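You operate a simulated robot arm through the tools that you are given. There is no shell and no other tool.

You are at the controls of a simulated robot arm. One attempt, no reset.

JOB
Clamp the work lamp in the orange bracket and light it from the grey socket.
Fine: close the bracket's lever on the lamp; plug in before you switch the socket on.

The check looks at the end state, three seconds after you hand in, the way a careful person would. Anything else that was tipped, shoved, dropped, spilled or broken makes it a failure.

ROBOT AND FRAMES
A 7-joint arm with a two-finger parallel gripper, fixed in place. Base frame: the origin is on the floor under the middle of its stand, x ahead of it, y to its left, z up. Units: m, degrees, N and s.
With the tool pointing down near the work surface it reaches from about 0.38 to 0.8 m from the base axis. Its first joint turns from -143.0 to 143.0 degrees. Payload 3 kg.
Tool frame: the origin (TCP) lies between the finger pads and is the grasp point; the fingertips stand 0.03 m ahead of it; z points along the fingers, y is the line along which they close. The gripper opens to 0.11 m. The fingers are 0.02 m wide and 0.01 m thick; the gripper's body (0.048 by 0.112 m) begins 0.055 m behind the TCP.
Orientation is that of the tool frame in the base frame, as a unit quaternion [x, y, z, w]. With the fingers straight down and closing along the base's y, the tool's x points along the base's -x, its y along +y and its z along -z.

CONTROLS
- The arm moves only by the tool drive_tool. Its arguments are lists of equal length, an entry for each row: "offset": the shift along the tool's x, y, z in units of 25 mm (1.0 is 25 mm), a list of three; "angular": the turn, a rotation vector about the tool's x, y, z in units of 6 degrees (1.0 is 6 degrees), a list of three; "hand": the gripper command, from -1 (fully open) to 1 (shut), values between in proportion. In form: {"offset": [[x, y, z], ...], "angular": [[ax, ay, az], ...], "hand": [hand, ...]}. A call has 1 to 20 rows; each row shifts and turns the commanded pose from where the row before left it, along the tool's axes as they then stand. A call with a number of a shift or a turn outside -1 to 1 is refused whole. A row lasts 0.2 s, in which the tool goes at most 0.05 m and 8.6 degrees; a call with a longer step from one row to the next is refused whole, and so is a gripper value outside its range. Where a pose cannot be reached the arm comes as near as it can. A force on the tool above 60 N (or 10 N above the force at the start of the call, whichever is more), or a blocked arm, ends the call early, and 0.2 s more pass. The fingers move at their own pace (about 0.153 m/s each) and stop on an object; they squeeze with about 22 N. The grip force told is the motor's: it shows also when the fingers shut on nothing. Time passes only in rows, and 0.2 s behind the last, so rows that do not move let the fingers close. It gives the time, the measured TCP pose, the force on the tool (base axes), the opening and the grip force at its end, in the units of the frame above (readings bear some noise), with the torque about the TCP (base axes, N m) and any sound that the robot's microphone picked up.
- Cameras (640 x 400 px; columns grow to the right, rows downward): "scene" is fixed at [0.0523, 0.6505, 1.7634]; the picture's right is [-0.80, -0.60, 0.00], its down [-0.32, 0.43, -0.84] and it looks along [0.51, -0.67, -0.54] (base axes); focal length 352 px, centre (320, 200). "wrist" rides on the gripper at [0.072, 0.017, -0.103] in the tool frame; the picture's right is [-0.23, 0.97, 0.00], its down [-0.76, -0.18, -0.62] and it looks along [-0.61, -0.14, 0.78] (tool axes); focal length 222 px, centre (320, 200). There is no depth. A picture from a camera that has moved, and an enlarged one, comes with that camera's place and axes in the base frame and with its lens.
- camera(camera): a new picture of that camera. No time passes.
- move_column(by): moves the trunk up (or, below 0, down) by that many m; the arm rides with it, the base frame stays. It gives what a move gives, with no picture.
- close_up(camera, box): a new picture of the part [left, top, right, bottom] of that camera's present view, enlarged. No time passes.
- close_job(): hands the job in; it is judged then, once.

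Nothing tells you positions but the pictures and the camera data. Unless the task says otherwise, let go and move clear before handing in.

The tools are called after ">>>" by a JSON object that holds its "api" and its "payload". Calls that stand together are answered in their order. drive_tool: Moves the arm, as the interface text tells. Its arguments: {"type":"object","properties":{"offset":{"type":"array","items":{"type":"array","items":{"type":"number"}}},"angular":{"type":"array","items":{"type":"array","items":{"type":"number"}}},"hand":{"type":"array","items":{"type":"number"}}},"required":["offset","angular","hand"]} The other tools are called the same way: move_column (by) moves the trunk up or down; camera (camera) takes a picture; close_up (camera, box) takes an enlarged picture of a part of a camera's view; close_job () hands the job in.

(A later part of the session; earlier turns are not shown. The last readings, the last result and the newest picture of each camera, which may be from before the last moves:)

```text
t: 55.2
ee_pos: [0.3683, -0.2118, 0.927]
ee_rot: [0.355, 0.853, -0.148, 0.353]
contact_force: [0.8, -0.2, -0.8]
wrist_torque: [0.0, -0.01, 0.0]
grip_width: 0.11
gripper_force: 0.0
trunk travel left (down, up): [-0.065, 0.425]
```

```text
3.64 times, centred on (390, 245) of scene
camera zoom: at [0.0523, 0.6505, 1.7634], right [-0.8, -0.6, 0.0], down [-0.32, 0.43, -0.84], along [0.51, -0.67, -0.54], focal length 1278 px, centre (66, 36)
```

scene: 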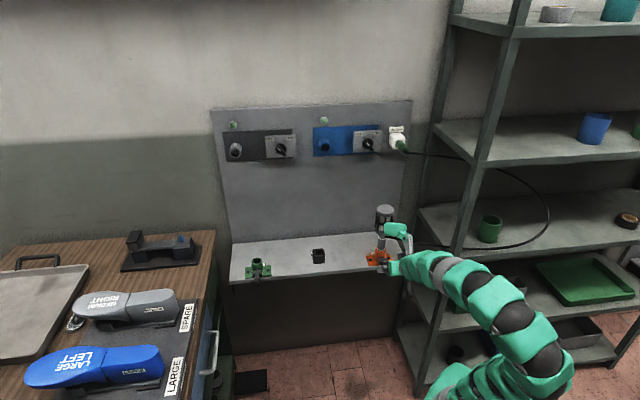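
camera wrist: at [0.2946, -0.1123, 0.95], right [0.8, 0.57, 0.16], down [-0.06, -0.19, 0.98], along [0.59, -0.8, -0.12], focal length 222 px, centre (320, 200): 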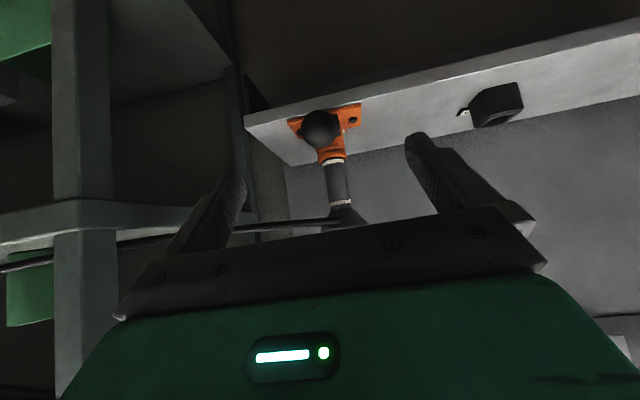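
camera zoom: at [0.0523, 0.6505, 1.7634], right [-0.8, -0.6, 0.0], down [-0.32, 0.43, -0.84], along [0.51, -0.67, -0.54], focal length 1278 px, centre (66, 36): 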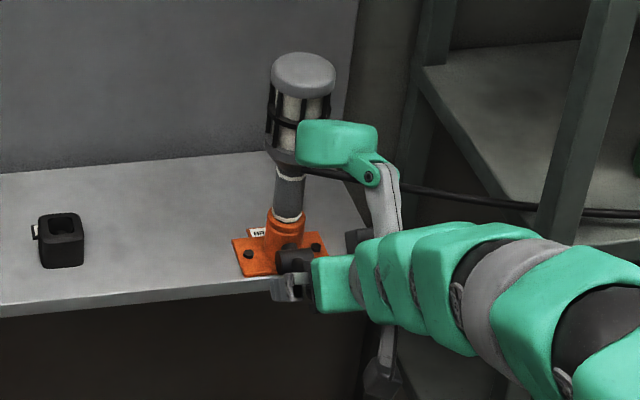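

The lever is back at its open angle and the lamp still stands upright. Lowering the trunk its last 6 cm.

>>> {"api": "move_column", "payload": {"by": -0.06}}

>>> {"api": "camera", "payload": {"camera": "wrist"}}

>>> {"api": "camera", "payload": {"camera": "scene"}}

```text
t: 56.2
ee_pos: [0.3692, -0.2121, 0.868]
ee_rot: [0.356, 0.853, -0.149, 0.352]
contact_force: [0.2, 0.2, -0.6]
wrist_torque: [-0.03, 0.0, -0.01]
grip_width: 0.1103
gripper_force: 0.0
trunk travel left (down, up): [-0.005, 0.485]
```

```text
taken
camera wrist: at [0.2946, -0.1124, 0.8901], right [0.8, 0.57, 0.16], down [-0.06, -0.19, 0.98], along [0.59, -0.8, -0.12], focal length 222 px, centre (320, 200)
```

wrist: 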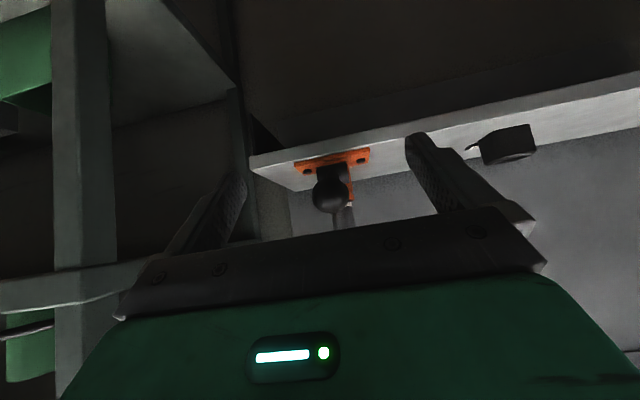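

```text
taken
```

scene: 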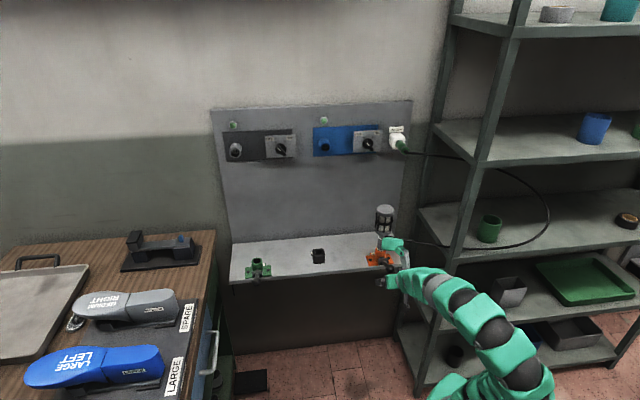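

Ball located at (u 0.474, v 0.112, z 0.863). This time I'll push rather than grip: set the fingers 16 mm apart, so the ball nests between the fingertips, raise, reset the tilt to 40°, and come in just above the ball.

>>> {"api": "drive_tool", "payload": {"offset": [[-0.707, 0, -0.707], [-0.707, 0, -0.707], [-0.707, 0, -0.707], [0, 0, 0], [-0.405, 0, 0.74], [-0.405, 0, 0.74], [-0.405, 0, 0.74], [0, 0, 0]], "angular": [[0, 0, 0], [0, 0, 0], [0, 0, 0], [0, 0.8333, 0], [0, 0, 0], [0, 0, 0], [0, 0, 0], [0, 0, 0]], "hand": [-0.5, 0, 0.5, 0.709, 0.709, 0.709, 0.709, 0.709]}}

>>> {"api": "camera", "payload": {"camera": "wrist"}}

>>> {"api": "close_up", "payload": {"camera": "scene", "box": [340, 190, 440, 300]}}

```text
t: 58.0
ee_pos: [0.4104, -0.2551, 0.9192]
ee_rot: [0.361, 0.867, -0.132, 0.315]
contact_force: [0.1, -0.2, 0.0]
wrist_torque: [-0.04, 0.02, -0.04]
grip_width: 0.016
gripper_force: 0.1
trunk travel left (down, up): [-0.005, 0.485]
```

```text
taken
camera wrist: at [0.3384, -0.1568, 0.9519], right [0.81, 0.56, 0.14], down [0.0, -0.25, 0.97], along [0.58, -0.79, -0.21], focal length 222 px, centre (320, 200)
```

wrist: 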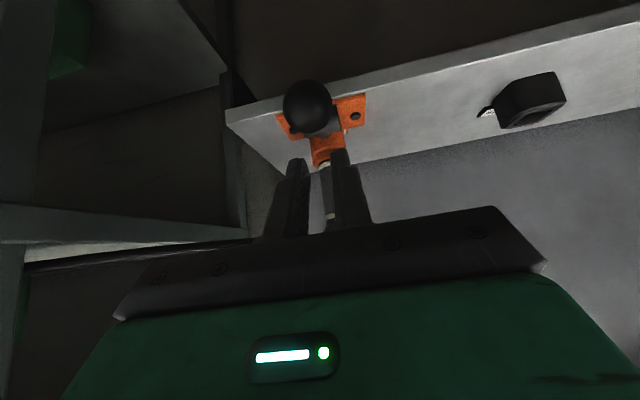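

```text
3.64 times, centred on (390, 245) of scene
camera zoom: at [0.0523, 0.6505, 1.7634], right [-0.8, -0.6, 0.0], down [-0.32, 0.43, -0.84], along [0.51, -0.67, -0.54], focal length 1278 px, centre (66, 36)
```

zoom: 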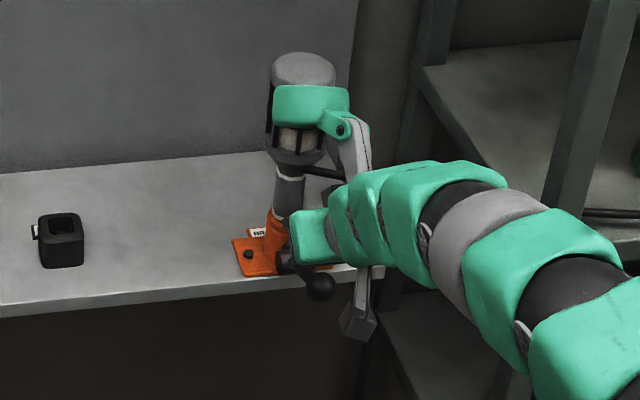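

The fingertips sit right above the ball. Pushing it down along its arc, first to about 13° above horizontal.

>>> {"api": "drive_tool", "payload": {"offset": [[0.402, 0, 0.441], [0.404, 0, 0.16], [0.404, 0, 0.16], [0, 0, 0]], "angular": [[0, 0, 0], [0, 0, 0], [0, 0, 0], [0, 0, 0]], "hand": [0.709, 0.709, 0.709, 0.709]}}

>>> {"api": "camera", "payload": {"camera": "wrist"}}

```text
t: 59.0
ee_pos: [0.402, -0.2462, 0.887]
ee_rot: [0.361, 0.867, -0.133, 0.317]
contact_force: [0.3, 0.1, -0.5]
wrist_torque: [0.04, -0.01, 0.02]
grip_width: 0.0162
gripper_force: 0.2
trunk travel left (down, up): [-0.005, 0.485]
```

```text
taken
camera wrist: at [0.3291, -0.1483, 0.9189], right [0.81, 0.56, 0.15], down [0.0, -0.25, 0.97], along [0.58, -0.79, -0.21], focal length 222 px, centre (320, 200)
```

wrist: 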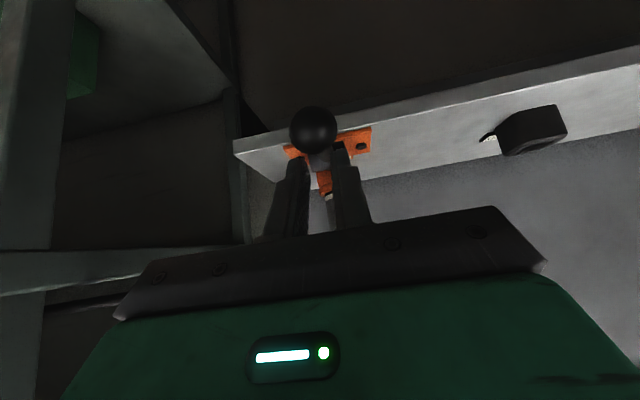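

The ball moved down freely with practically no resistance. Continuing the push through horizontal.

>>> {"api": "drive_tool", "payload": {"offset": [[0.26, 0, 0.17], [0.26, 0, 0.17], [0.224, 0, 0.214], [0.224, 0, 0.214], [0.187, 0, 0.2475], [0.187, 0, 0.2475], [0, 0, 0]], "angular": [[0, 0, 0], [0, 0, 0], [0, 0, 0], [0, 0, 0], [0, 0, 0], [0, 0, 0], [0, 0, 0]], "hand": [0.709, 0.709, 0.709, 0.709, 0.709, 0.709, 0.709]}}

>>> {"api": "camera", "payload": {"camera": "wrist"}}

>>> {"api": "close_up", "payload": {"camera": "scene", "box": [340, 190, 440, 300]}}

```text
t: 60.6
ee_pos: [0.399, -0.2423, 0.8415]
ee_rot: [0.361, 0.868, -0.132, 0.316]
contact_force: [0.2, 0.0, 0.4]
wrist_torque: [0.02, 0.01, -0.01]
grip_width: 0.0161
gripper_force: 0.1
trunk travel left (down, up): [-0.005, 0.485]
```

```text
taken
camera wrist: at [0.3251, -0.1442, 0.873], right [0.81, 0.56, 0.15], down [0.0, -0.25, 0.97], along [0.58, -0.79, -0.21], focal length 222 px, centre (320, 200)
```

wrist: 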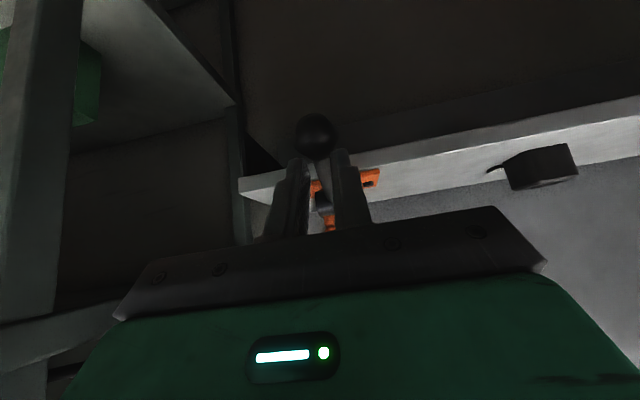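

```text
3.64 times, centred on (390, 245) of scene
camera zoom: at [0.0523, 0.6505, 1.7634], right [-0.8, -0.6, 0.0], down [-0.32, 0.43, -0.84], along [0.51, -0.67, -0.54], focal length 1278 px, centre (66, 36)
```

zoom: 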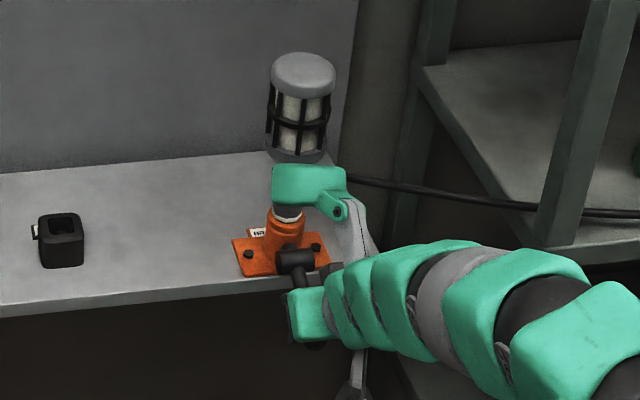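

Lever is now well below horizontal and still free. Continuing down and inward.

>>> {"api": "drive_tool", "payload": {"offset": [[0.138, 0, 0.279], [0.138, 0, 0.279], [0.09, 0, 0.2975], [0.09, 0, 0.2975], [0.034, 0, 0.308], [0.034, 0, 0.308], [0, 0, 0]], "angular": [[0, 0, 0], [0, 0, 0], [0, 0, 0], [0, 0, 0], [0, 0, 0], [0, 0, 0], [0, 0, 0]], "hand": [0.709, 0.709, 0.709, 0.709, 0.709, 0.709, 0.709]}}

>>> {"api": "camera", "payload": {"camera": "wrist"}}

>>> {"api": "close_up", "payload": {"camera": "scene", "box": [340, 190, 440, 300]}}

```text
t: 61.6
ee_pos: [0.4022, -0.2482, 0.8212]
ee_rot: [0.36, 0.865, -0.132, 0.324]
contact_force: [-51.2, 42.2, 59.8]
wrist_torque: [0.49, 0.87, -0.13]
grip_width: 0.0106
gripper_force: 45.0
trunk travel left (down, up): [-0.005, 0.485]
stopped in row 5: the force on the tool passed its limit at 72 N (the readings are from after the stop); the commanded pose is now the measured one
```

```text
taken
camera wrist: at [0.329, -0.149, 0.8518], right [0.81, 0.57, 0.15], down [-0.01, -0.25, 0.97], along [0.59, -0.79, -0.19], focal length 222 px, centre (320, 200)
```

wrist: 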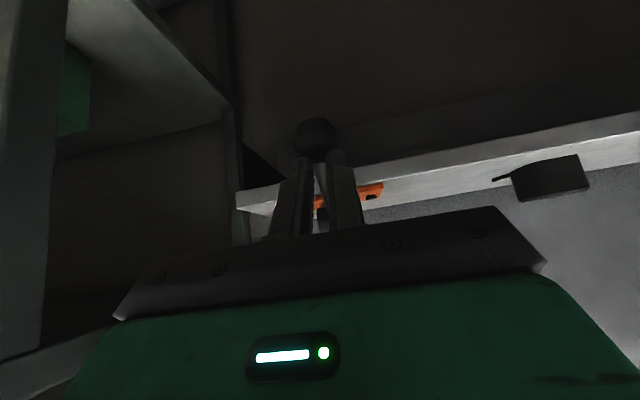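

```text
3.64 times, centred on (390, 245) of scene
camera zoom: at [0.0523, 0.6505, 1.7634], right [-0.8, -0.6, 0.0], down [-0.32, 0.43, -0.84], along [0.51, -0.67, -0.54], focal length 1278 px, centre (66, 36)
```

zoom: 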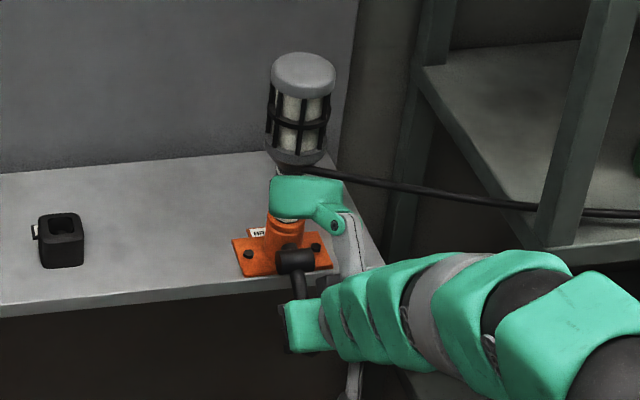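

Strong resistance at about 30° below horizontal, after roughly 57° of travel; this may be the closed stop. I'll back off and inspect the lever.

>>> {"api": "drive_tool", "payload": {"offset": [[0, 0, -0.3], [0, 0, -0.6], [0, 0, -0.8], [0, 0, -0.8], [0, 0, -0.8], [0, 0, -0.8]], "angular": [[0, 0, 0], [0, 0, 0], [0, 0, 0], [0, 0, 0], [0, 0, 0], [0, 0, 0]], "hand": [0.709, 0.709, 0.709, 0.709, 0.709, 0.709]}}

>>> {"api": "camera", "payload": {"camera": "wrist"}}

>>> {"api": "close_up", "payload": {"camera": "scene", "box": [355, 220, 415, 280]}}

```text
t: 63.0
ee_pos: [0.3603, -0.203, 0.8936]
ee_rot: [0.36, 0.867, -0.132, 0.318]
contact_force: [-0.4, -1.0, -0.7]
wrist_torque: [-0.03, 0.02, -0.02]
grip_width: 0.016
gripper_force: 0.2
trunk travel left (down, up): [-0.005, 0.485]
```

```text
taken
camera wrist: at [0.2866, -0.1045, 0.9246], right [0.81, 0.56, 0.15], down [0.0, -0.25, 0.97], along [0.58, -0.79, -0.2], focal length 222 px, centre (320, 200)
```

wrist: 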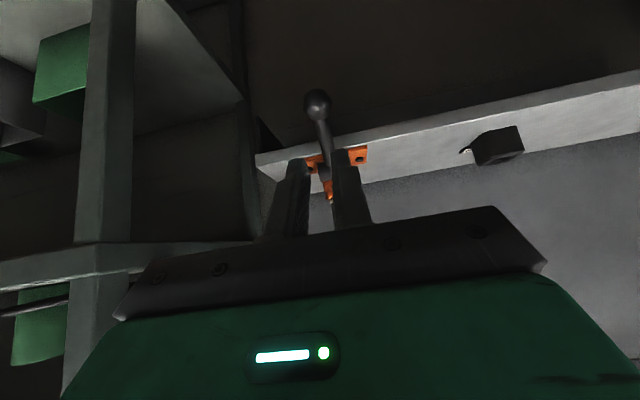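

```text
6.67 times, centred on (385, 250) of scene
camera zoom: at [0.0523, 0.6505, 1.7634], right [-0.8, -0.6, 0.0], down [-0.32, 0.43, -0.84], along [0.51, -0.67, -0.54], focal length 2343 px, centre (-113, -133)
```

zoom: 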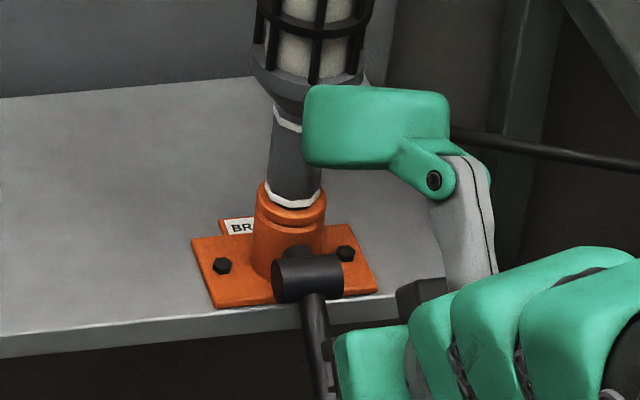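

The lever now points down and outward. I'll measure its angle more exactly from a close-up.

>>> {"api": "close_up", "payload": {"camera": "wrist", "box": [260, 70, 400, 200]}}

>>> {"api": "close_up", "payload": {"camera": "scene", "box": [370, 240, 400, 285]}}

```text
3.08 times, centred on (330, 135) of wrist
camera zoom: at [0.2866, -0.1045, 0.9246], right [0.81, 0.56, 0.15], down [0.0, -0.25, 0.97], along [0.58, -0.79, -0.2], focal length 684 px, centre (289, 400)
```

zoom: 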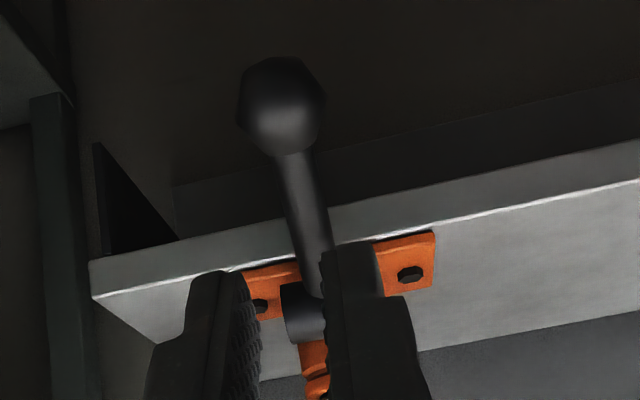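

```text
8.89 times, centred on (385, 262) of scene
camera zoom: at [0.0523, 0.6505, 1.7634], right [-0.8, -0.6, 0.0], down [-0.32, 0.43, -0.84], along [0.51, -0.67, -0.54], focal length 3124 px, centre (-258, -356)
```

zoom: 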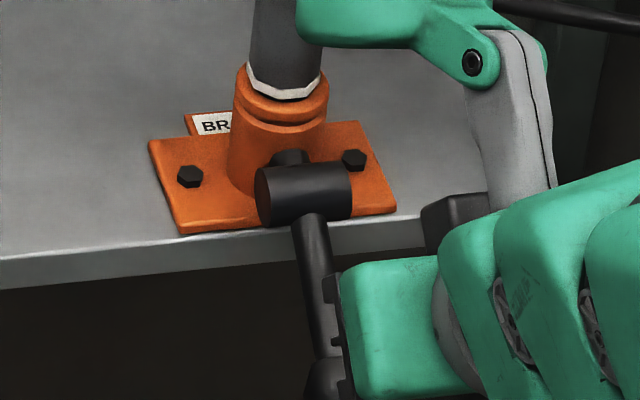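

I'll confirm it is really at its stop: re-contact the ball and press gently in small steps, reading force and position.

>>> {"api": "drive_tool", "payload": {"offset": [[-0.08, 0, 0.775], [-0.08, 0, 0.775], [-0.08, 0, 0.775], [-0.08, 0, 0.775], [0.069, 0, 0.14], [0.069, 0, 0.14], [0.069, 0, 0.14], [0, 0, 0]], "angular": [[0, 0, 0], [0, 0, 0], [0, 0, 0], [0, 0, 0], [0, 0, 0], [0, 0, 0], [0, 0, 0], [0, 0, 0]], "hand": [0.709, 0.709, 0.709, 0.709, 0.709, 0.709, 0.709, 0.709]}}

```text
t: 64.8
ee_pos: [0.401, -0.2459, 0.8287]
ee_rot: [0.36, 0.866, -0.132, 0.319]
contact_force: [1.1, 0.3, 0.0]
wrist_torque: [-0.01, 0.02, -0.01]
grip_width: 0.0163
gripper_force: 0.1
trunk travel left (down, up): [-0.005, 0.485]
```

>>> {"api": "drive_tool", "payload": {"offset": [[0.0345, 0, 0.07], [0.0345, 0, 0.07], [0, 0, 0]], "angular": [[0, 0, 0], [0, 0, 0], [0, 0, 0]], "hand": [0.709, 0.709, 0.709]}}

```text
t: 65.6
ee_pos: [0.4018, -0.2456, 0.8243]
ee_rot: [0.361, 0.866, -0.132, 0.32]
contact_force: [-0.6, 0.2, -0.2]
wrist_torque: [0.04, -0.04, 0.03]
grip_width: 0.0164
gripper_force: 0.1
trunk travel left (down, up): [-0.005, 0.485]
```

No contact yet, so the ball stayed down where I left it. A little further.

>>> {"api": "drive_tool", "payload": {"offset": [[0.0225, 0, 0.0745], [0.0225, 0, 0.0745], [0, 0, 0]], "angular": [[0, 0, 0], [0, 0, 0], [0, 0, 0]], "hand": [0.709, 0.709, 0.709]}}

>>> {"api": "close_up", "payload": {"camera": "wrist", "box": [260, 70, 400, 200]}}

```text
t: 66.4
ee_pos: [0.4027, -0.2453, 0.8212]
ee_rot: [0.36, 0.867, -0.131, 0.319]
contact_force: [-2.2, 0.9, 5.1]
wrist_torque: [0.01, 0.07, -0.02]
grip_width: 0.0164
gripper_force: 0.6
trunk travel left (down, up): [-0.005, 0.485]
```

```text
3.08 times, centred on (330, 135) of wrist
camera zoom: at [0.3301, -0.1469, 0.853], right [0.81, 0.56, 0.15], down [0.0, -0.25, 0.97], along [0.58, -0.79, -0.2], focal length 684 px, centre (289, 400)
```

zoom: 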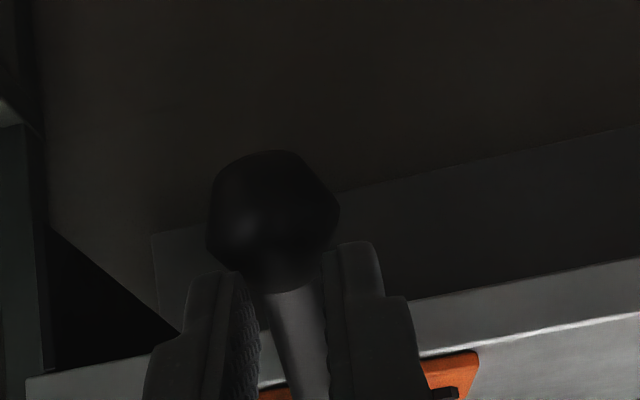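

Contact came back at exactly the earlier stop position, so the lever stays closed by itself at its stop. I'll back away and raise the trunk for the plug.

>>> {"api": "drive_tool", "payload": {"offset": [[0, 0, -0.6], [0, 0, -0.8], [0, 0, -0.8], [0, 0, -0.8], [0, 0, -0.8], [0, 0, 0]], "angular": [[0, 0, 0], [0, 0, 0], [0, 0, 0], [0, 0, 0], [0, 0, 0], [0, -0.8333, 0]], "hand": [0.5, 0, -0.5, -1, -1, -1]}}

>>> {"api": "move_column", "payload": {"by": 0.4}}

>>> {"api": "camera", "payload": {"camera": "scene"}}

>>> {"api": "close_up", "payload": {"camera": "scene", "box": [350, 195, 420, 285]}}

```text
t: 67.8
ee_pos: [0.3582, -0.2018, 0.8919]
ee_rot: [0.354, 0.852, -0.147, 0.357]
contact_force: [-0.4, -0.3, -0.5]
wrist_torque: [-0.01, -0.01, -0.02]
grip_width: 0.11
gripper_force: 0.1
trunk travel left (down, up): [-0.005, 0.485]
```

```text
t: 71.6
ee_pos: [0.3603, -0.2009, 1.2924]
ee_rot: [0.355, 0.851, -0.148, 0.357]
contact_force: [0.8, 0.7, 0.2]
wrist_torque: [0.04, -0.04, 0.0]
grip_width: 0.1101
gripper_force: 0.1
trunk travel left (down, up): [-0.405, 0.085]
```

```text
taken
```

scene: 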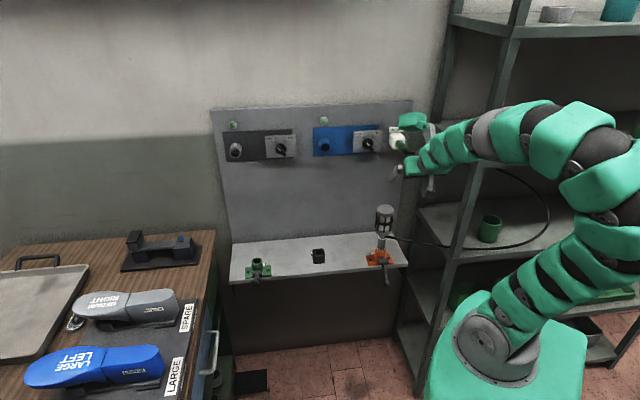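

```text
4.44 times, centred on (385, 240) of scene
camera zoom: at [0.0523, 0.6505, 1.7634], right [-0.8, -0.6, 0.0], down [-0.32, 0.43, -0.84], along [0.51, -0.67, -0.54], focal length 1562 px, centre (31, 22)
```

zoom: 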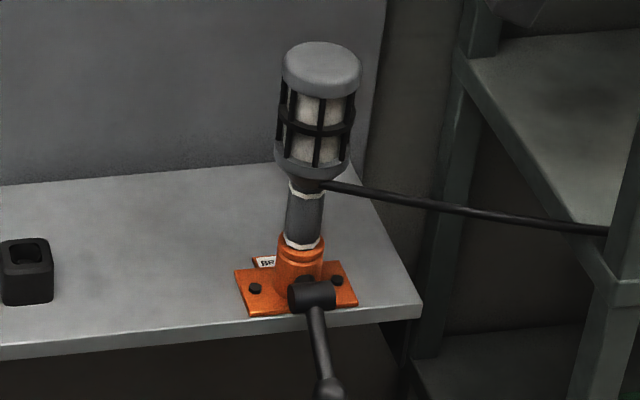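

The lamp is upright and the lever is down and closed. Before taking the plug, I'll check that the arm can reach in front of the grey socket at this tilt.

>>> {"api": "drive_tool", "payload": {"offset": [[-0.212, 1, 0.354], [-0.212, 1, 0.354], [-0.212, 1, 0.354], [-0.212, 1, 0.354], [-0.212, 1, 0.354], [-0.212, 1, 0.354], [-0.212, 1, 0.354], [-0.212, 1, 0.354], [-0.212, 1, 0.354], [-0.212, 1, 0.354], [-0.212, 1, 0.354], [-0.212, 1, 0.354], [-0.212, 1, 0.354], [-0.212, 1, 0.354], [-0.212, 1, 0.354], [-0.212, 1, 0.354], [-0.212, 1, 0.354], [-0.212, 1, 0.354], [-0.212, 1, 0.354], [-0.212, 1, 0.354]], "angular": [[0, 0, 0], [0, 0, 0], [0, 0, 0], [0, 0, 0], [0, 0, 0], [0, 0, 0], [0, 0, 0], [0, 0, 0], [0, 0, 0], [0, 0, 0], [0, 0, 0], [0, 0, 0], [0, 0, 0], [0, 0, 0], [0, 0, 0], [0, 0, 0], [0, 0, 0], [0, 0, 0], [0, 0, 0], [0, 0, 0]], "hand": [-1, -1, -1, -1, -1, -1, -1, -1, -1, -1, -1, -1, -1, -1, -1, -1, -1, -1, -1, -1]}}

>>> {"api": "camera", "payload": {"camera": "wrist"}}

>>> {"api": "camera", "payload": {"camera": "scene"}}

>>> {"api": "close_up", "payload": {"camera": "scene", "box": [350, 195, 430, 295]}}

```text
t: 75.8
ee_pos: [0.8537, 0.0102, 1.2447]
ee_rot: [0.355, 0.852, -0.148, 0.356]
contact_force: [-0.3, -0.3, 0.4]
wrist_torque: [0.01, -0.03, -0.02]
grip_width: 0.1099
gripper_force: 0.1
trunk travel left (down, up): [-0.405, 0.085]
```

```text
taken
camera wrist: at [0.7787, 0.1097, 1.2653], right [0.8, 0.57, 0.16], down [-0.06, -0.19, 0.98], along [0.59, -0.8, -0.12], focal length 222 px, centre (320, 200)
```

wrist: 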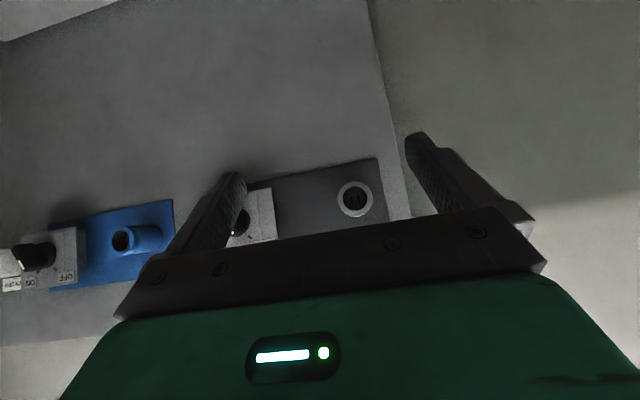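

```text
taken
```

scene: 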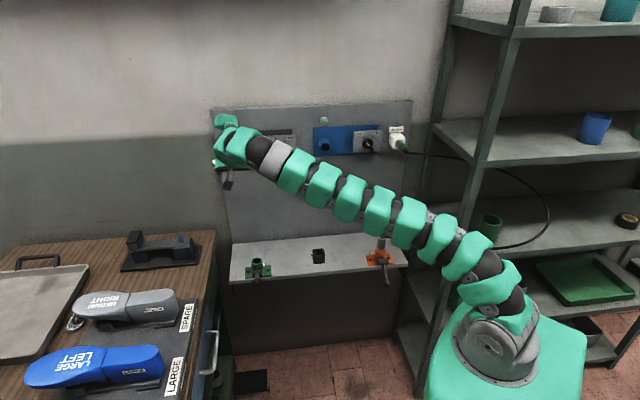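

```text
4.00 times, centred on (390, 245) of scene
camera zoom: at [0.0523, 0.6505, 1.7634], right [-0.8, -0.6, 0.0], down [-0.32, 0.43, -0.84], along [0.51, -0.67, -0.54], focal length 1406 px, centre (40, 20)
```

zoom: 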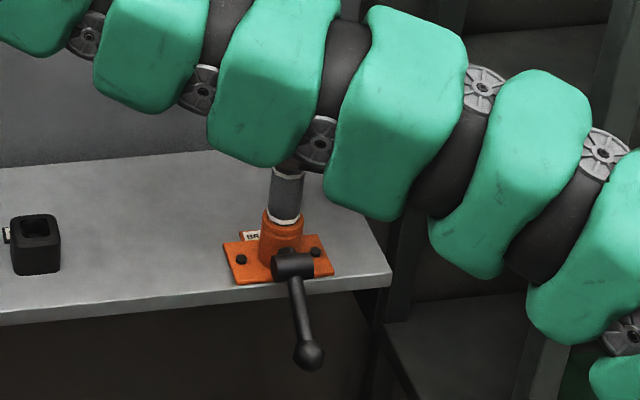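

The pose in front of the grey socket is reachable. I'll use this head-on view to measure the socket and the switch.

>>> {"api": "close_up", "payload": {"camera": "wrist", "box": [310, 160, 400, 235]}}

>>> {"api": "close_up", "payload": {"camera": "wrist", "box": [335, 180, 375, 217]}}

```text
5.33 times, centred on (355, 198) of wrist
camera zoom: at [0.7787, 0.1097, 1.2653], right [0.8, 0.57, 0.16], down [-0.06, -0.19, 0.98], along [0.59, -0.8, -0.12], focal length 1185 px, centre (133, 213)
```

zoom: 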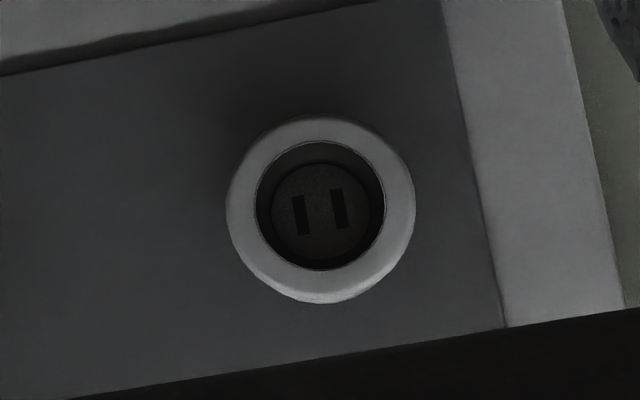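

```text
10.81 times, centred on (355, 198) of wrist
camera zoom: at [0.7787, 0.1097, 1.2653], right [0.8, 0.57, 0.16], down [-0.06, -0.19, 0.98], along [0.59, -0.8, -0.12], focal length 2401 px, centre (-58, 216)
```

zoom: 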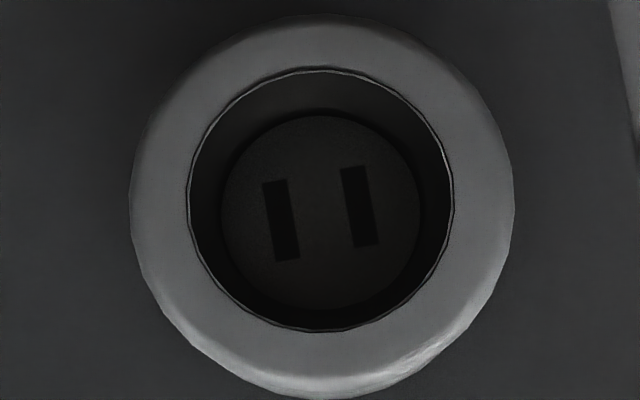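

The socket's slots are vertical and its centre is at v≈0.631, z≈1.237. Now I'll go back along the panel to the plug in its holder.

>>> {"api": "drive_tool", "payload": {"offset": [[0.136, -1, -0.136], [0.136, -1, -0.136], [0.136, -1, -0.136], [0.136, -1, -0.136], [0.136, -1, -0.136], [0.136, -1, -0.136], [0.136, -1, -0.136], [0.136, -1, -0.136], [0.136, -1, -0.136], [0.136, -1, -0.136], [0.136, -1, -0.136], [0.136, -1, -0.136], [0.136, -1, -0.136], [0.136, -1, -0.136], [0.136, -1, -0.136], [0.136, -1, -0.136], [0.136, -1, -0.136], [0.136, -1, -0.136], [0.136, -1, -0.136], [0.136, -1, -0.136]], "angular": [[0, 0, 0], [0, 0, 0], [0, 0, 0], [0, 0, 0], [0, 0, 0], [0, 0, 0], [0, 0, 0], [0, 0, 0], [0, 0, 0], [0, 0, 0], [0, 0, 0], [0, 0, 0], [0, 0, 0], [0, 0, 0], [0, 0, 0], [0, 0, 0], [0, 0, 0], [0, 0, 0], [0, 0, 0], [0, 0, 0]], "hand": [-1, -1, -1, -1, -1, -1, -1, -1, -1, -1, -1, -1, -1, -1, -1, -1, -1, -1, -1, -1]}}

>>> {"api": "camera", "payload": {"camera": "wrist"}}

>>> {"api": "camera", "payload": {"camera": "scene"}}

```text
t: 80.0
ee_pos: [0.4298, -0.2793, 1.2408]
ee_rot: [0.354, 0.852, -0.148, 0.356]
contact_force: [1.0, -0.9, 0.2]
wrist_torque: [-0.05, -0.02, -0.03]
grip_width: 0.11
gripper_force: 0.1
trunk travel left (down, up): [-0.405, 0.085]
```

```text
taken
camera wrist: at [0.3559, -0.1782, 1.2635], right [0.8, 0.57, 0.16], down [-0.06, -0.19, 0.98], along [0.59, -0.8, -0.12], focal length 222 px, centre (320, 200)
```

wrist: 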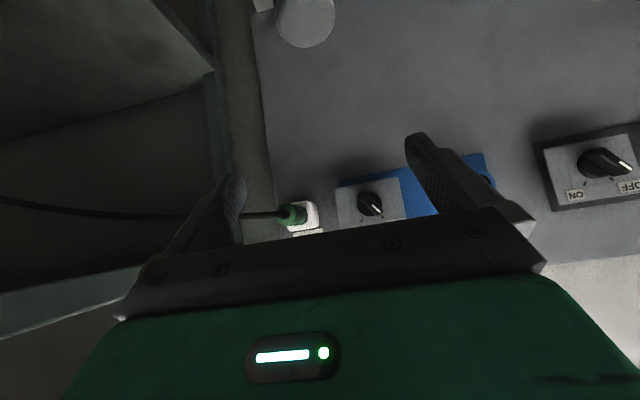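

```text
taken
```

scene: 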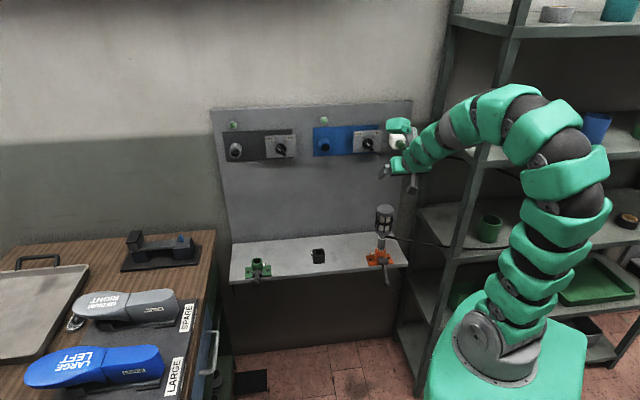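

The plug is in view, below and left of centre. Zooming in to measure it.

>>> {"api": "close_up", "payload": {"camera": "wrist", "box": [235, 185, 325, 245]}}

>>> {"api": "close_up", "payload": {"camera": "scene", "box": [375, 110, 445, 170]}}

```text
6.67 times, centred on (280, 215) of wrist
camera zoom: at [0.3559, -0.1782, 1.2635], right [0.8, 0.57, 0.16], down [-0.06, -0.19, 0.98], along [0.59, -0.8, -0.12], focal length 1481 px, centre (587, 100)
```

zoom: 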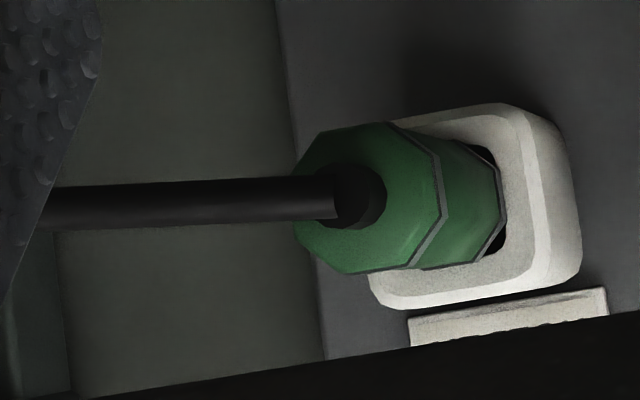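

```text
6.67 times, centred on (410, 140) of scene
camera zoom: at [0.0523, 0.6505, 1.7634], right [-0.8, -0.6, 0.0], down [-0.32, 0.43, -0.84], along [0.51, -0.67, -0.54], focal length 2343 px, centre (-280, 600)
```

zoom: 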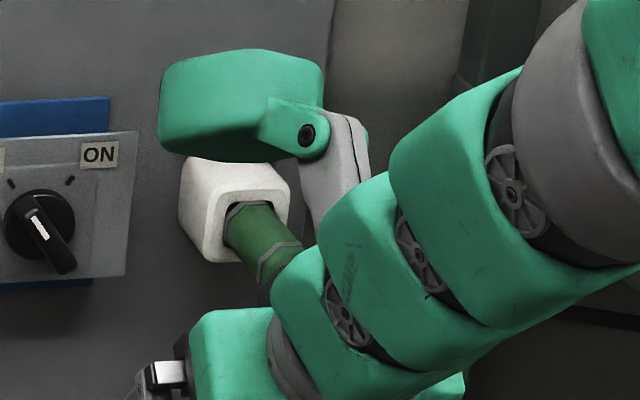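

Plug axis is at v≈0.039, z≈1.240, its rear at u≈0.648 and the holder face at u≈0.73. Lining up laterally first.

>>> {"api": "drive_tool", "payload": {"offset": [[-0.03, -0.9, -0.03], [-0.03, -0.9, -0.03], [-0.03, -0.9, -0.03], [0, 0, 0]], "angular": [[0, 0, 0], [0, 0, 0], [0, 0, 0], [0, 0, 0]], "hand": [-1, -1, -1, -1]}}

>>> {"api": "close_up", "payload": {"camera": "wrist", "box": [250, 150, 410, 250]}}

>>> {"api": "camera", "payload": {"camera": "scene"}}

```text
t: 81.0
ee_pos: [0.3836, -0.3234, 1.2457]
ee_rot: [0.355, 0.852, -0.148, 0.357]
contact_force: [-0.2, 0.3, -0.2]
wrist_torque: [0.0, -0.03, 0.03]
grip_width: 0.1101
gripper_force: 0.0
trunk travel left (down, up): [-0.405, 0.085]
```

```text
4.00 times, centred on (330, 200) of wrist
camera zoom: at [0.3081, -0.2228, 1.2667], right [0.8, 0.57, 0.16], down [-0.06, -0.19, 0.98], along [0.59, -0.8, -0.12], focal length 888 px, centre (280, 200)
```

zoom: 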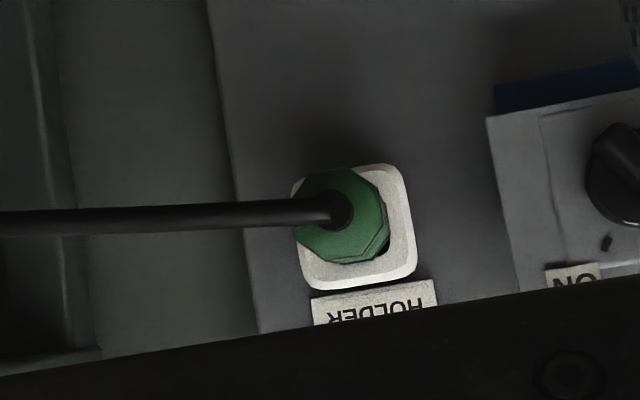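

```text
taken
```

scene: 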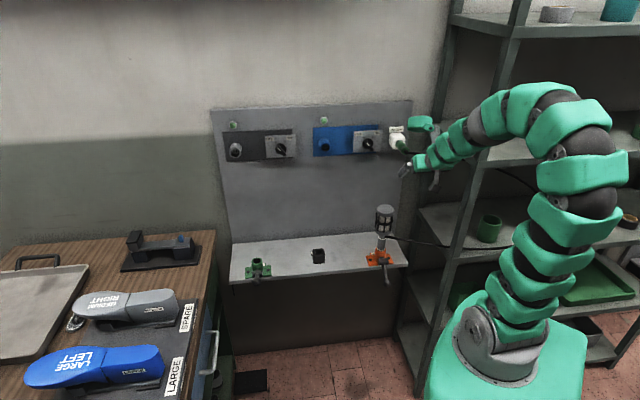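

Rechecked: plug axis at v≈0.037, z≈1.240. Advancing toward it with the fingers open on either side, stopping part-way to check.

>>> {"api": "drive_tool", "payload": {"offset": [[-0.641, -0.044, 0.667], [-0.641, -0.044, 0.667], [-0.641, -0.044, 0.667], [-0.641, -0.044, 0.667], [-0.641, -0.044, 0.667], [0, 0, 0]], "angular": [[0, 0, 0], [0, 0, 0], [0, 0, 0], [0, 0, 0], [0, 0, 0], [0, 0, 0]], "hand": [-1, -1, -1, -1, -1, -1]}}

>>> {"api": "camera", "payload": {"camera": "wrist"}}

>>> {"api": "close_up", "payload": {"camera": "scene", "box": [360, 100, 460, 190]}}

```text
t: 82.4
ee_pos: [0.4616, -0.4104, 1.2443]
ee_rot: [0.354, 0.852, -0.147, 0.356]
contact_force: [-0.1, 0.2, 0.4]
wrist_torque: [-0.03, -0.01, 0.01]
grip_width: 0.1098
gripper_force: 0.1
trunk travel left (down, up): [-0.405, 0.085]
```

```text
taken
camera wrist: at [0.3862, -0.3112, 1.2664], right [0.8, 0.57, 0.16], down [-0.06, -0.19, 0.98], along [0.59, -0.8, -0.12], focal length 222 px, centre (320, 200)
```

wrist: 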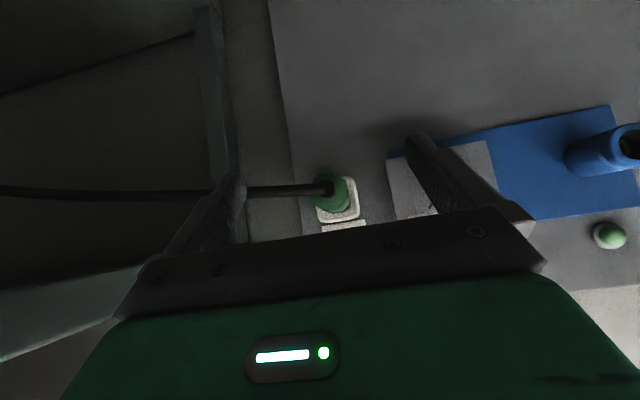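

```text
4.44 times, centred on (410, 145) of scene
camera zoom: at [0.0523, 0.6505, 1.7634], right [-0.8, -0.6, 0.0], down [-0.32, 0.43, -0.84], along [0.51, -0.67, -0.54], focal length 1562 px, centre (-80, 444)
```

zoom: 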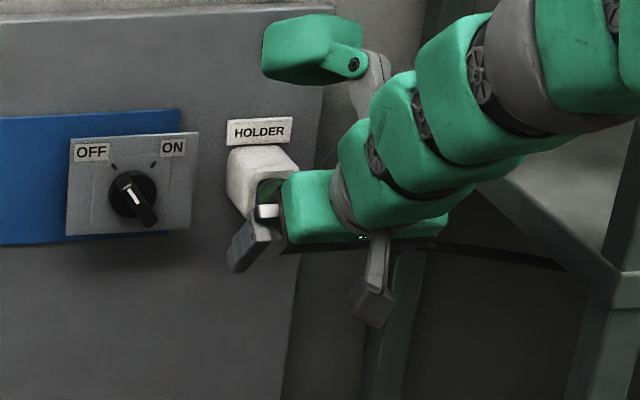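

>>> {"api": "close_up", "payload": {"camera": "wrist", "box": [290, 160, 380, 240]}}

```text
5.00 times, centred on (335, 200) of wrist
camera zoom: at [0.3862, -0.3112, 1.2664], right [0.8, 0.57, 0.16], down [-0.06, -0.19, 0.98], along [0.59, -0.8, -0.12], focal length 1111 px, centre (245, 200)
```

zoom: 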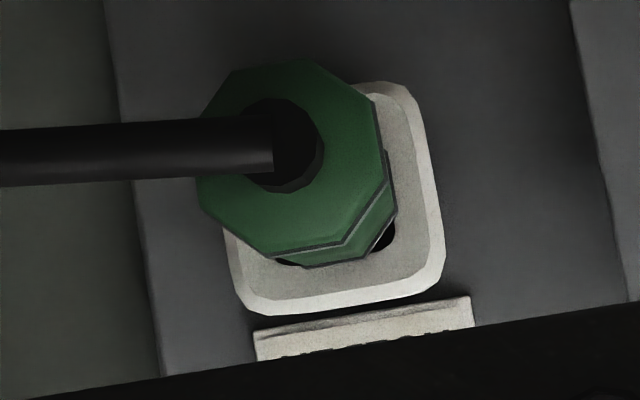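

The plug is centred between the fingers (v 0.037, z 1.241). Final advance onto the plug body, then check.

>>> {"api": "drive_tool", "payload": {"offset": [[-0.623, 0.013, 0.66], [-0.623, 0.013, 0.66], [-0.623, 0.013, 0.66], [0, 0, 0]], "angular": [[0, 0, 0], [0, 0, 0], [0, 0, 0], [0, 0, 0]], "hand": [-1, -1, -1, -1]}}

>>> {"api": "camera", "payload": {"camera": "wrist"}}

>>> {"api": "close_up", "payload": {"camera": "scene", "box": [360, 100, 460, 190]}}

```text
t: 83.4
ee_pos: [0.5094, -0.4571, 1.241]
ee_rot: [0.354, 0.852, -0.147, 0.356]
contact_force: [0.2, -0.6, -0.8]
wrist_torque: [-0.02, 0.02, -0.01]
grip_width: 0.1097
gripper_force: 0.1
trunk travel left (down, up): [-0.405, 0.085]
```

```text
taken
camera wrist: at [0.4348, -0.3574, 1.2625], right [0.8, 0.57, 0.16], down [-0.06, -0.19, 0.98], along [0.59, -0.8, -0.12], focal length 222 px, centre (320, 200)
```

wrist: 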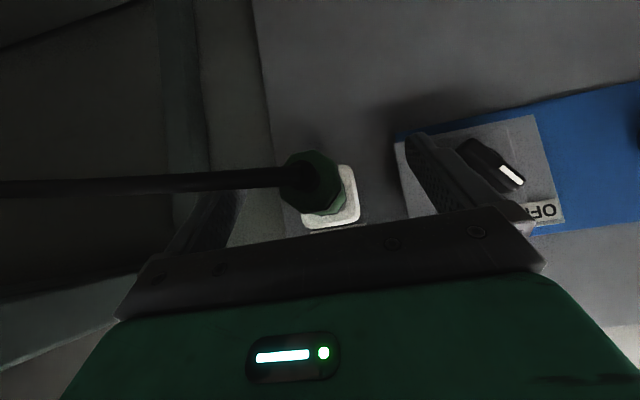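

```text
4.44 times, centred on (410, 145) of scene
camera zoom: at [0.0523, 0.6505, 1.7634], right [-0.8, -0.6, 0.0], down [-0.32, 0.43, -0.84], along [0.51, -0.67, -0.54], focal length 1562 px, centre (-80, 444)
```

zoom: 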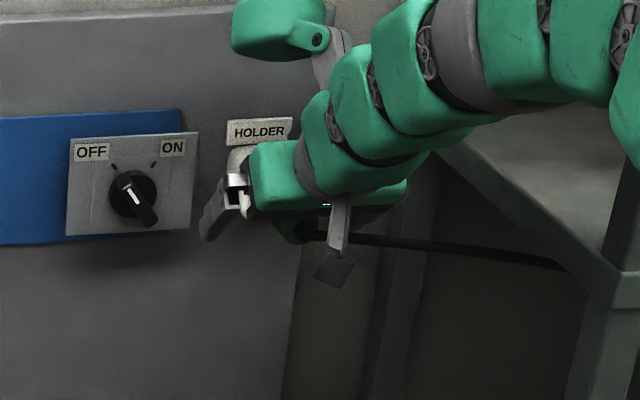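

The plug body is between the fingers. Closing on it.

>>> {"api": "drive_tool", "payload": {"offset": [[0, 0.05, 0], [0, 0, 0], [0, 0, 0], [0, 0, 0]], "angular": [[0, 0, 0], [0, 0, 0], [0, 0, 0], [0, 0, 0]], "hand": [0, 0.4, 1, 1]}}

>>> {"api": "camera", "payload": {"camera": "wrist"}}

```text
t: 84.4
ee_pos: [0.5079, -0.4585, 1.2419]
ee_rot: [0.356, 0.852, -0.147, 0.356]
contact_force: [-14.4, -18.6, -1.2]
wrist_torque: [-0.03, 0.13, -0.19]
grip_width: 0.0291
gripper_force: 22.0
trunk travel left (down, up): [-0.405, 0.085]
```

```text
taken
camera wrist: at [0.4338, -0.3585, 1.2634], right [0.8, 0.57, 0.16], down [-0.06, -0.19, 0.98], along [0.59, -0.8, -0.12], focal length 222 px, centre (320, 200)
```

wrist: 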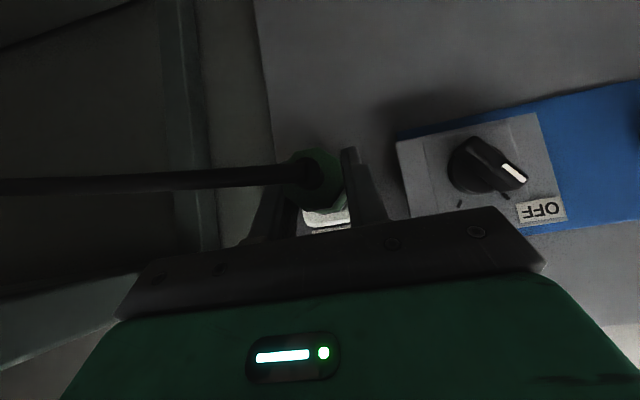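

Gripped at 29 mm, but with about 23 N of side load. I'll relieve that by moving right before pulling.

>>> {"api": "drive_tool", "payload": {"offset": [[0, -0.04, 0], [0, -0.02, 0], [0, 0, 0]], "angular": [[0, 0, 0], [0, 0, 0], [0, 0, 0]], "hand": [1, 1, 1]}}

```text
t: 85.2
ee_pos: [0.5107, -0.4588, 1.243]
ee_rot: [0.355, 0.852, -0.146, 0.355]
contact_force: [-20.5, -13.3, -11.3]
wrist_torque: [0.1, 0.21, -0.2]
grip_width: 0.0289
gripper_force: 22.0
trunk travel left (down, up): [-0.405, 0.085]
```

>>> {"api": "drive_tool", "payload": {"offset": [[0, -0.05, 0], [0, -0.05, 0], [0, 0, 0], [0, 0, 0]], "angular": [[0, 0, 0], [0, 0, 0], [0, 0, 0], [0, 0, 0]], "hand": [1, 1, 1, 1]}}

>>> {"api": "close_up", "payload": {"camera": "wrist", "box": [250, 140, 390, 240]}}

```text
t: 86.2
ee_pos: [0.5081, -0.4598, 1.2428]
ee_rot: [0.354, 0.852, -0.146, 0.356]
contact_force: [-12.2, -1.9, -13.4]
wrist_torque: [0.09, 0.13, -0.03]
grip_width: 0.029
gripper_force: 22.4
trunk travel left (down, up): [-0.405, 0.085]
```

```text
4.00 times, centred on (320, 190) of wrist
camera zoom: at [0.4337, -0.359, 1.2642], right [0.8, 0.57, 0.16], down [-0.06, -0.19, 0.98], along [0.59, -0.8, -0.12], focal length 888 px, centre (320, 240)
```

zoom: 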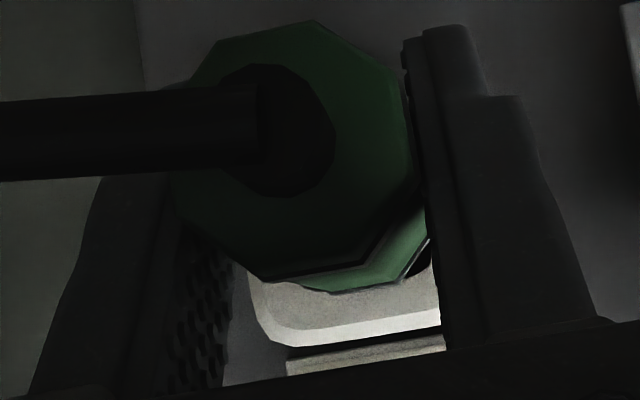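

Side load is dropping. A bit more, also easing down and back slightly.

>>> {"api": "drive_tool", "payload": {"offset": [[0.04, -0.035, 0.015], [0.04, -0.035, 0.015], [0, 0, 0], [0, 0, 0]], "angular": [[0, 0, 0], [0, 0, 0], [0, 0, 0], [0, 0, 0]], "hand": [1, 1, 1, 1]}}

```text
t: 87.2
ee_pos: [0.5079, -0.4589, 1.2417]
ee_rot: [0.354, 0.852, -0.147, 0.357]
contact_force: [0.0, -1.5, 0.4]
wrist_torque: [0.01, 0.04, 0.02]
grip_width: 0.029
gripper_force: 22.0
trunk travel left (down, up): [-0.405, 0.085]
```

The plug is now held with no residual load. I'll check how it sits in the fingers before pulling.

>>> {"api": "close_up", "payload": {"camera": "wrist", "box": [230, 120, 410, 250]}}

>>> {"api": "close_up", "payload": {"camera": "scene", "box": [370, 115, 430, 170]}}

```text
3.08 times, centred on (320, 185) of wrist
camera zoom: at [0.4331, -0.3582, 1.2632], right [0.8, 0.57, 0.16], down [-0.06, -0.19, 0.98], along [0.59, -0.8, -0.12], focal length 684 px, centre (320, 246)
```

zoom: 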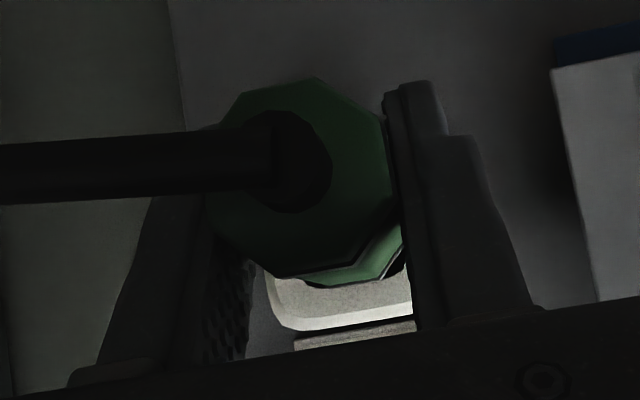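

```text
7.27 times, centred on (400, 142) of scene
camera zoom: at [0.0523, 0.6505, 1.7634], right [-0.8, -0.6, 0.0], down [-0.32, 0.43, -0.84], along [0.51, -0.67, -0.54], focal length 2556 px, centre (-262, 618)
```

zoom: 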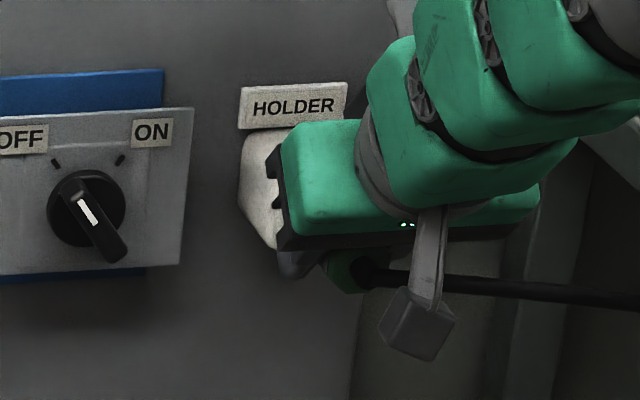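

The grip is symmetric about the tool centre. Pulling the plug straight out from the wall.

>>> {"api": "drive_tool", "payload": {"offset": [[0.2, 0, -0.2], [0.3, 0, -0.3], [0.4, 0, -0.4], [0.5, 0, -0.5], [0.5, 0, -0.5], [0.5, 0, -0.5], [0, 0, 0]], "angular": [[0, 0, 0], [0, 0, 0], [0, 0, 0], [0, 0, 0], [0, 0, 0], [0, 0, 0], [0, 0, 0]], "hand": [1, 1, 1, 1, 1, 1, 1]}}

>>> {"api": "camera", "payload": {"camera": "wrist"}}

>>> {"api": "close_up", "payload": {"camera": "scene", "box": [370, 115, 450, 185]}}

```text
t: 88.8
ee_pos: [0.4487, -0.3963, 1.2404]
ee_rot: [0.355, 0.852, -0.148, 0.356]
contact_force: [0.1, -0.3, 0.7]
wrist_torque: [0.01, -0.01, 0.01]
grip_width: 0.029
gripper_force: 22.0
trunk travel left (down, up): [-0.405, 0.085]
```

```text
taken
camera wrist: at [0.3733, -0.2963, 1.2614], right [0.8, 0.57, 0.16], down [-0.06, -0.19, 0.98], along [0.59, -0.8, -0.12], focal length 222 px, centre (320, 200)
```

wrist: 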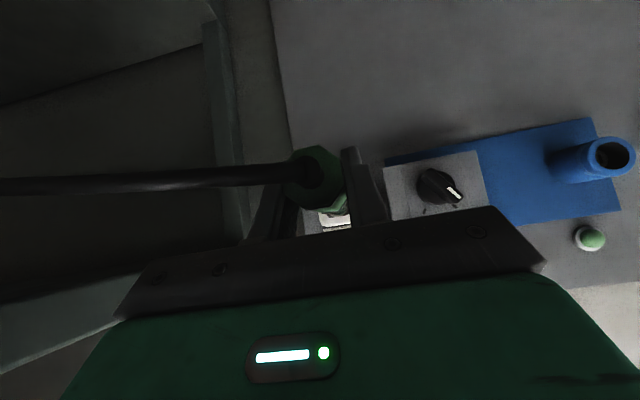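

```text
5.71 times, centred on (410, 150) of scene
camera zoom: at [0.0523, 0.6505, 1.7634], right [-0.8, -0.6, 0.0], down [-0.32, 0.43, -0.84], along [0.51, -0.67, -0.54], focal length 2008 px, centre (-194, 486)
```

zoom: 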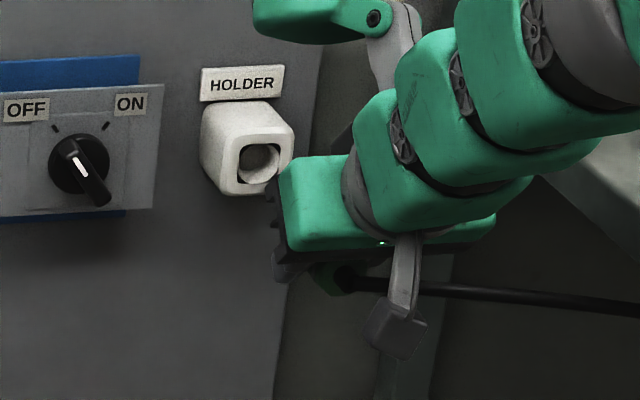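

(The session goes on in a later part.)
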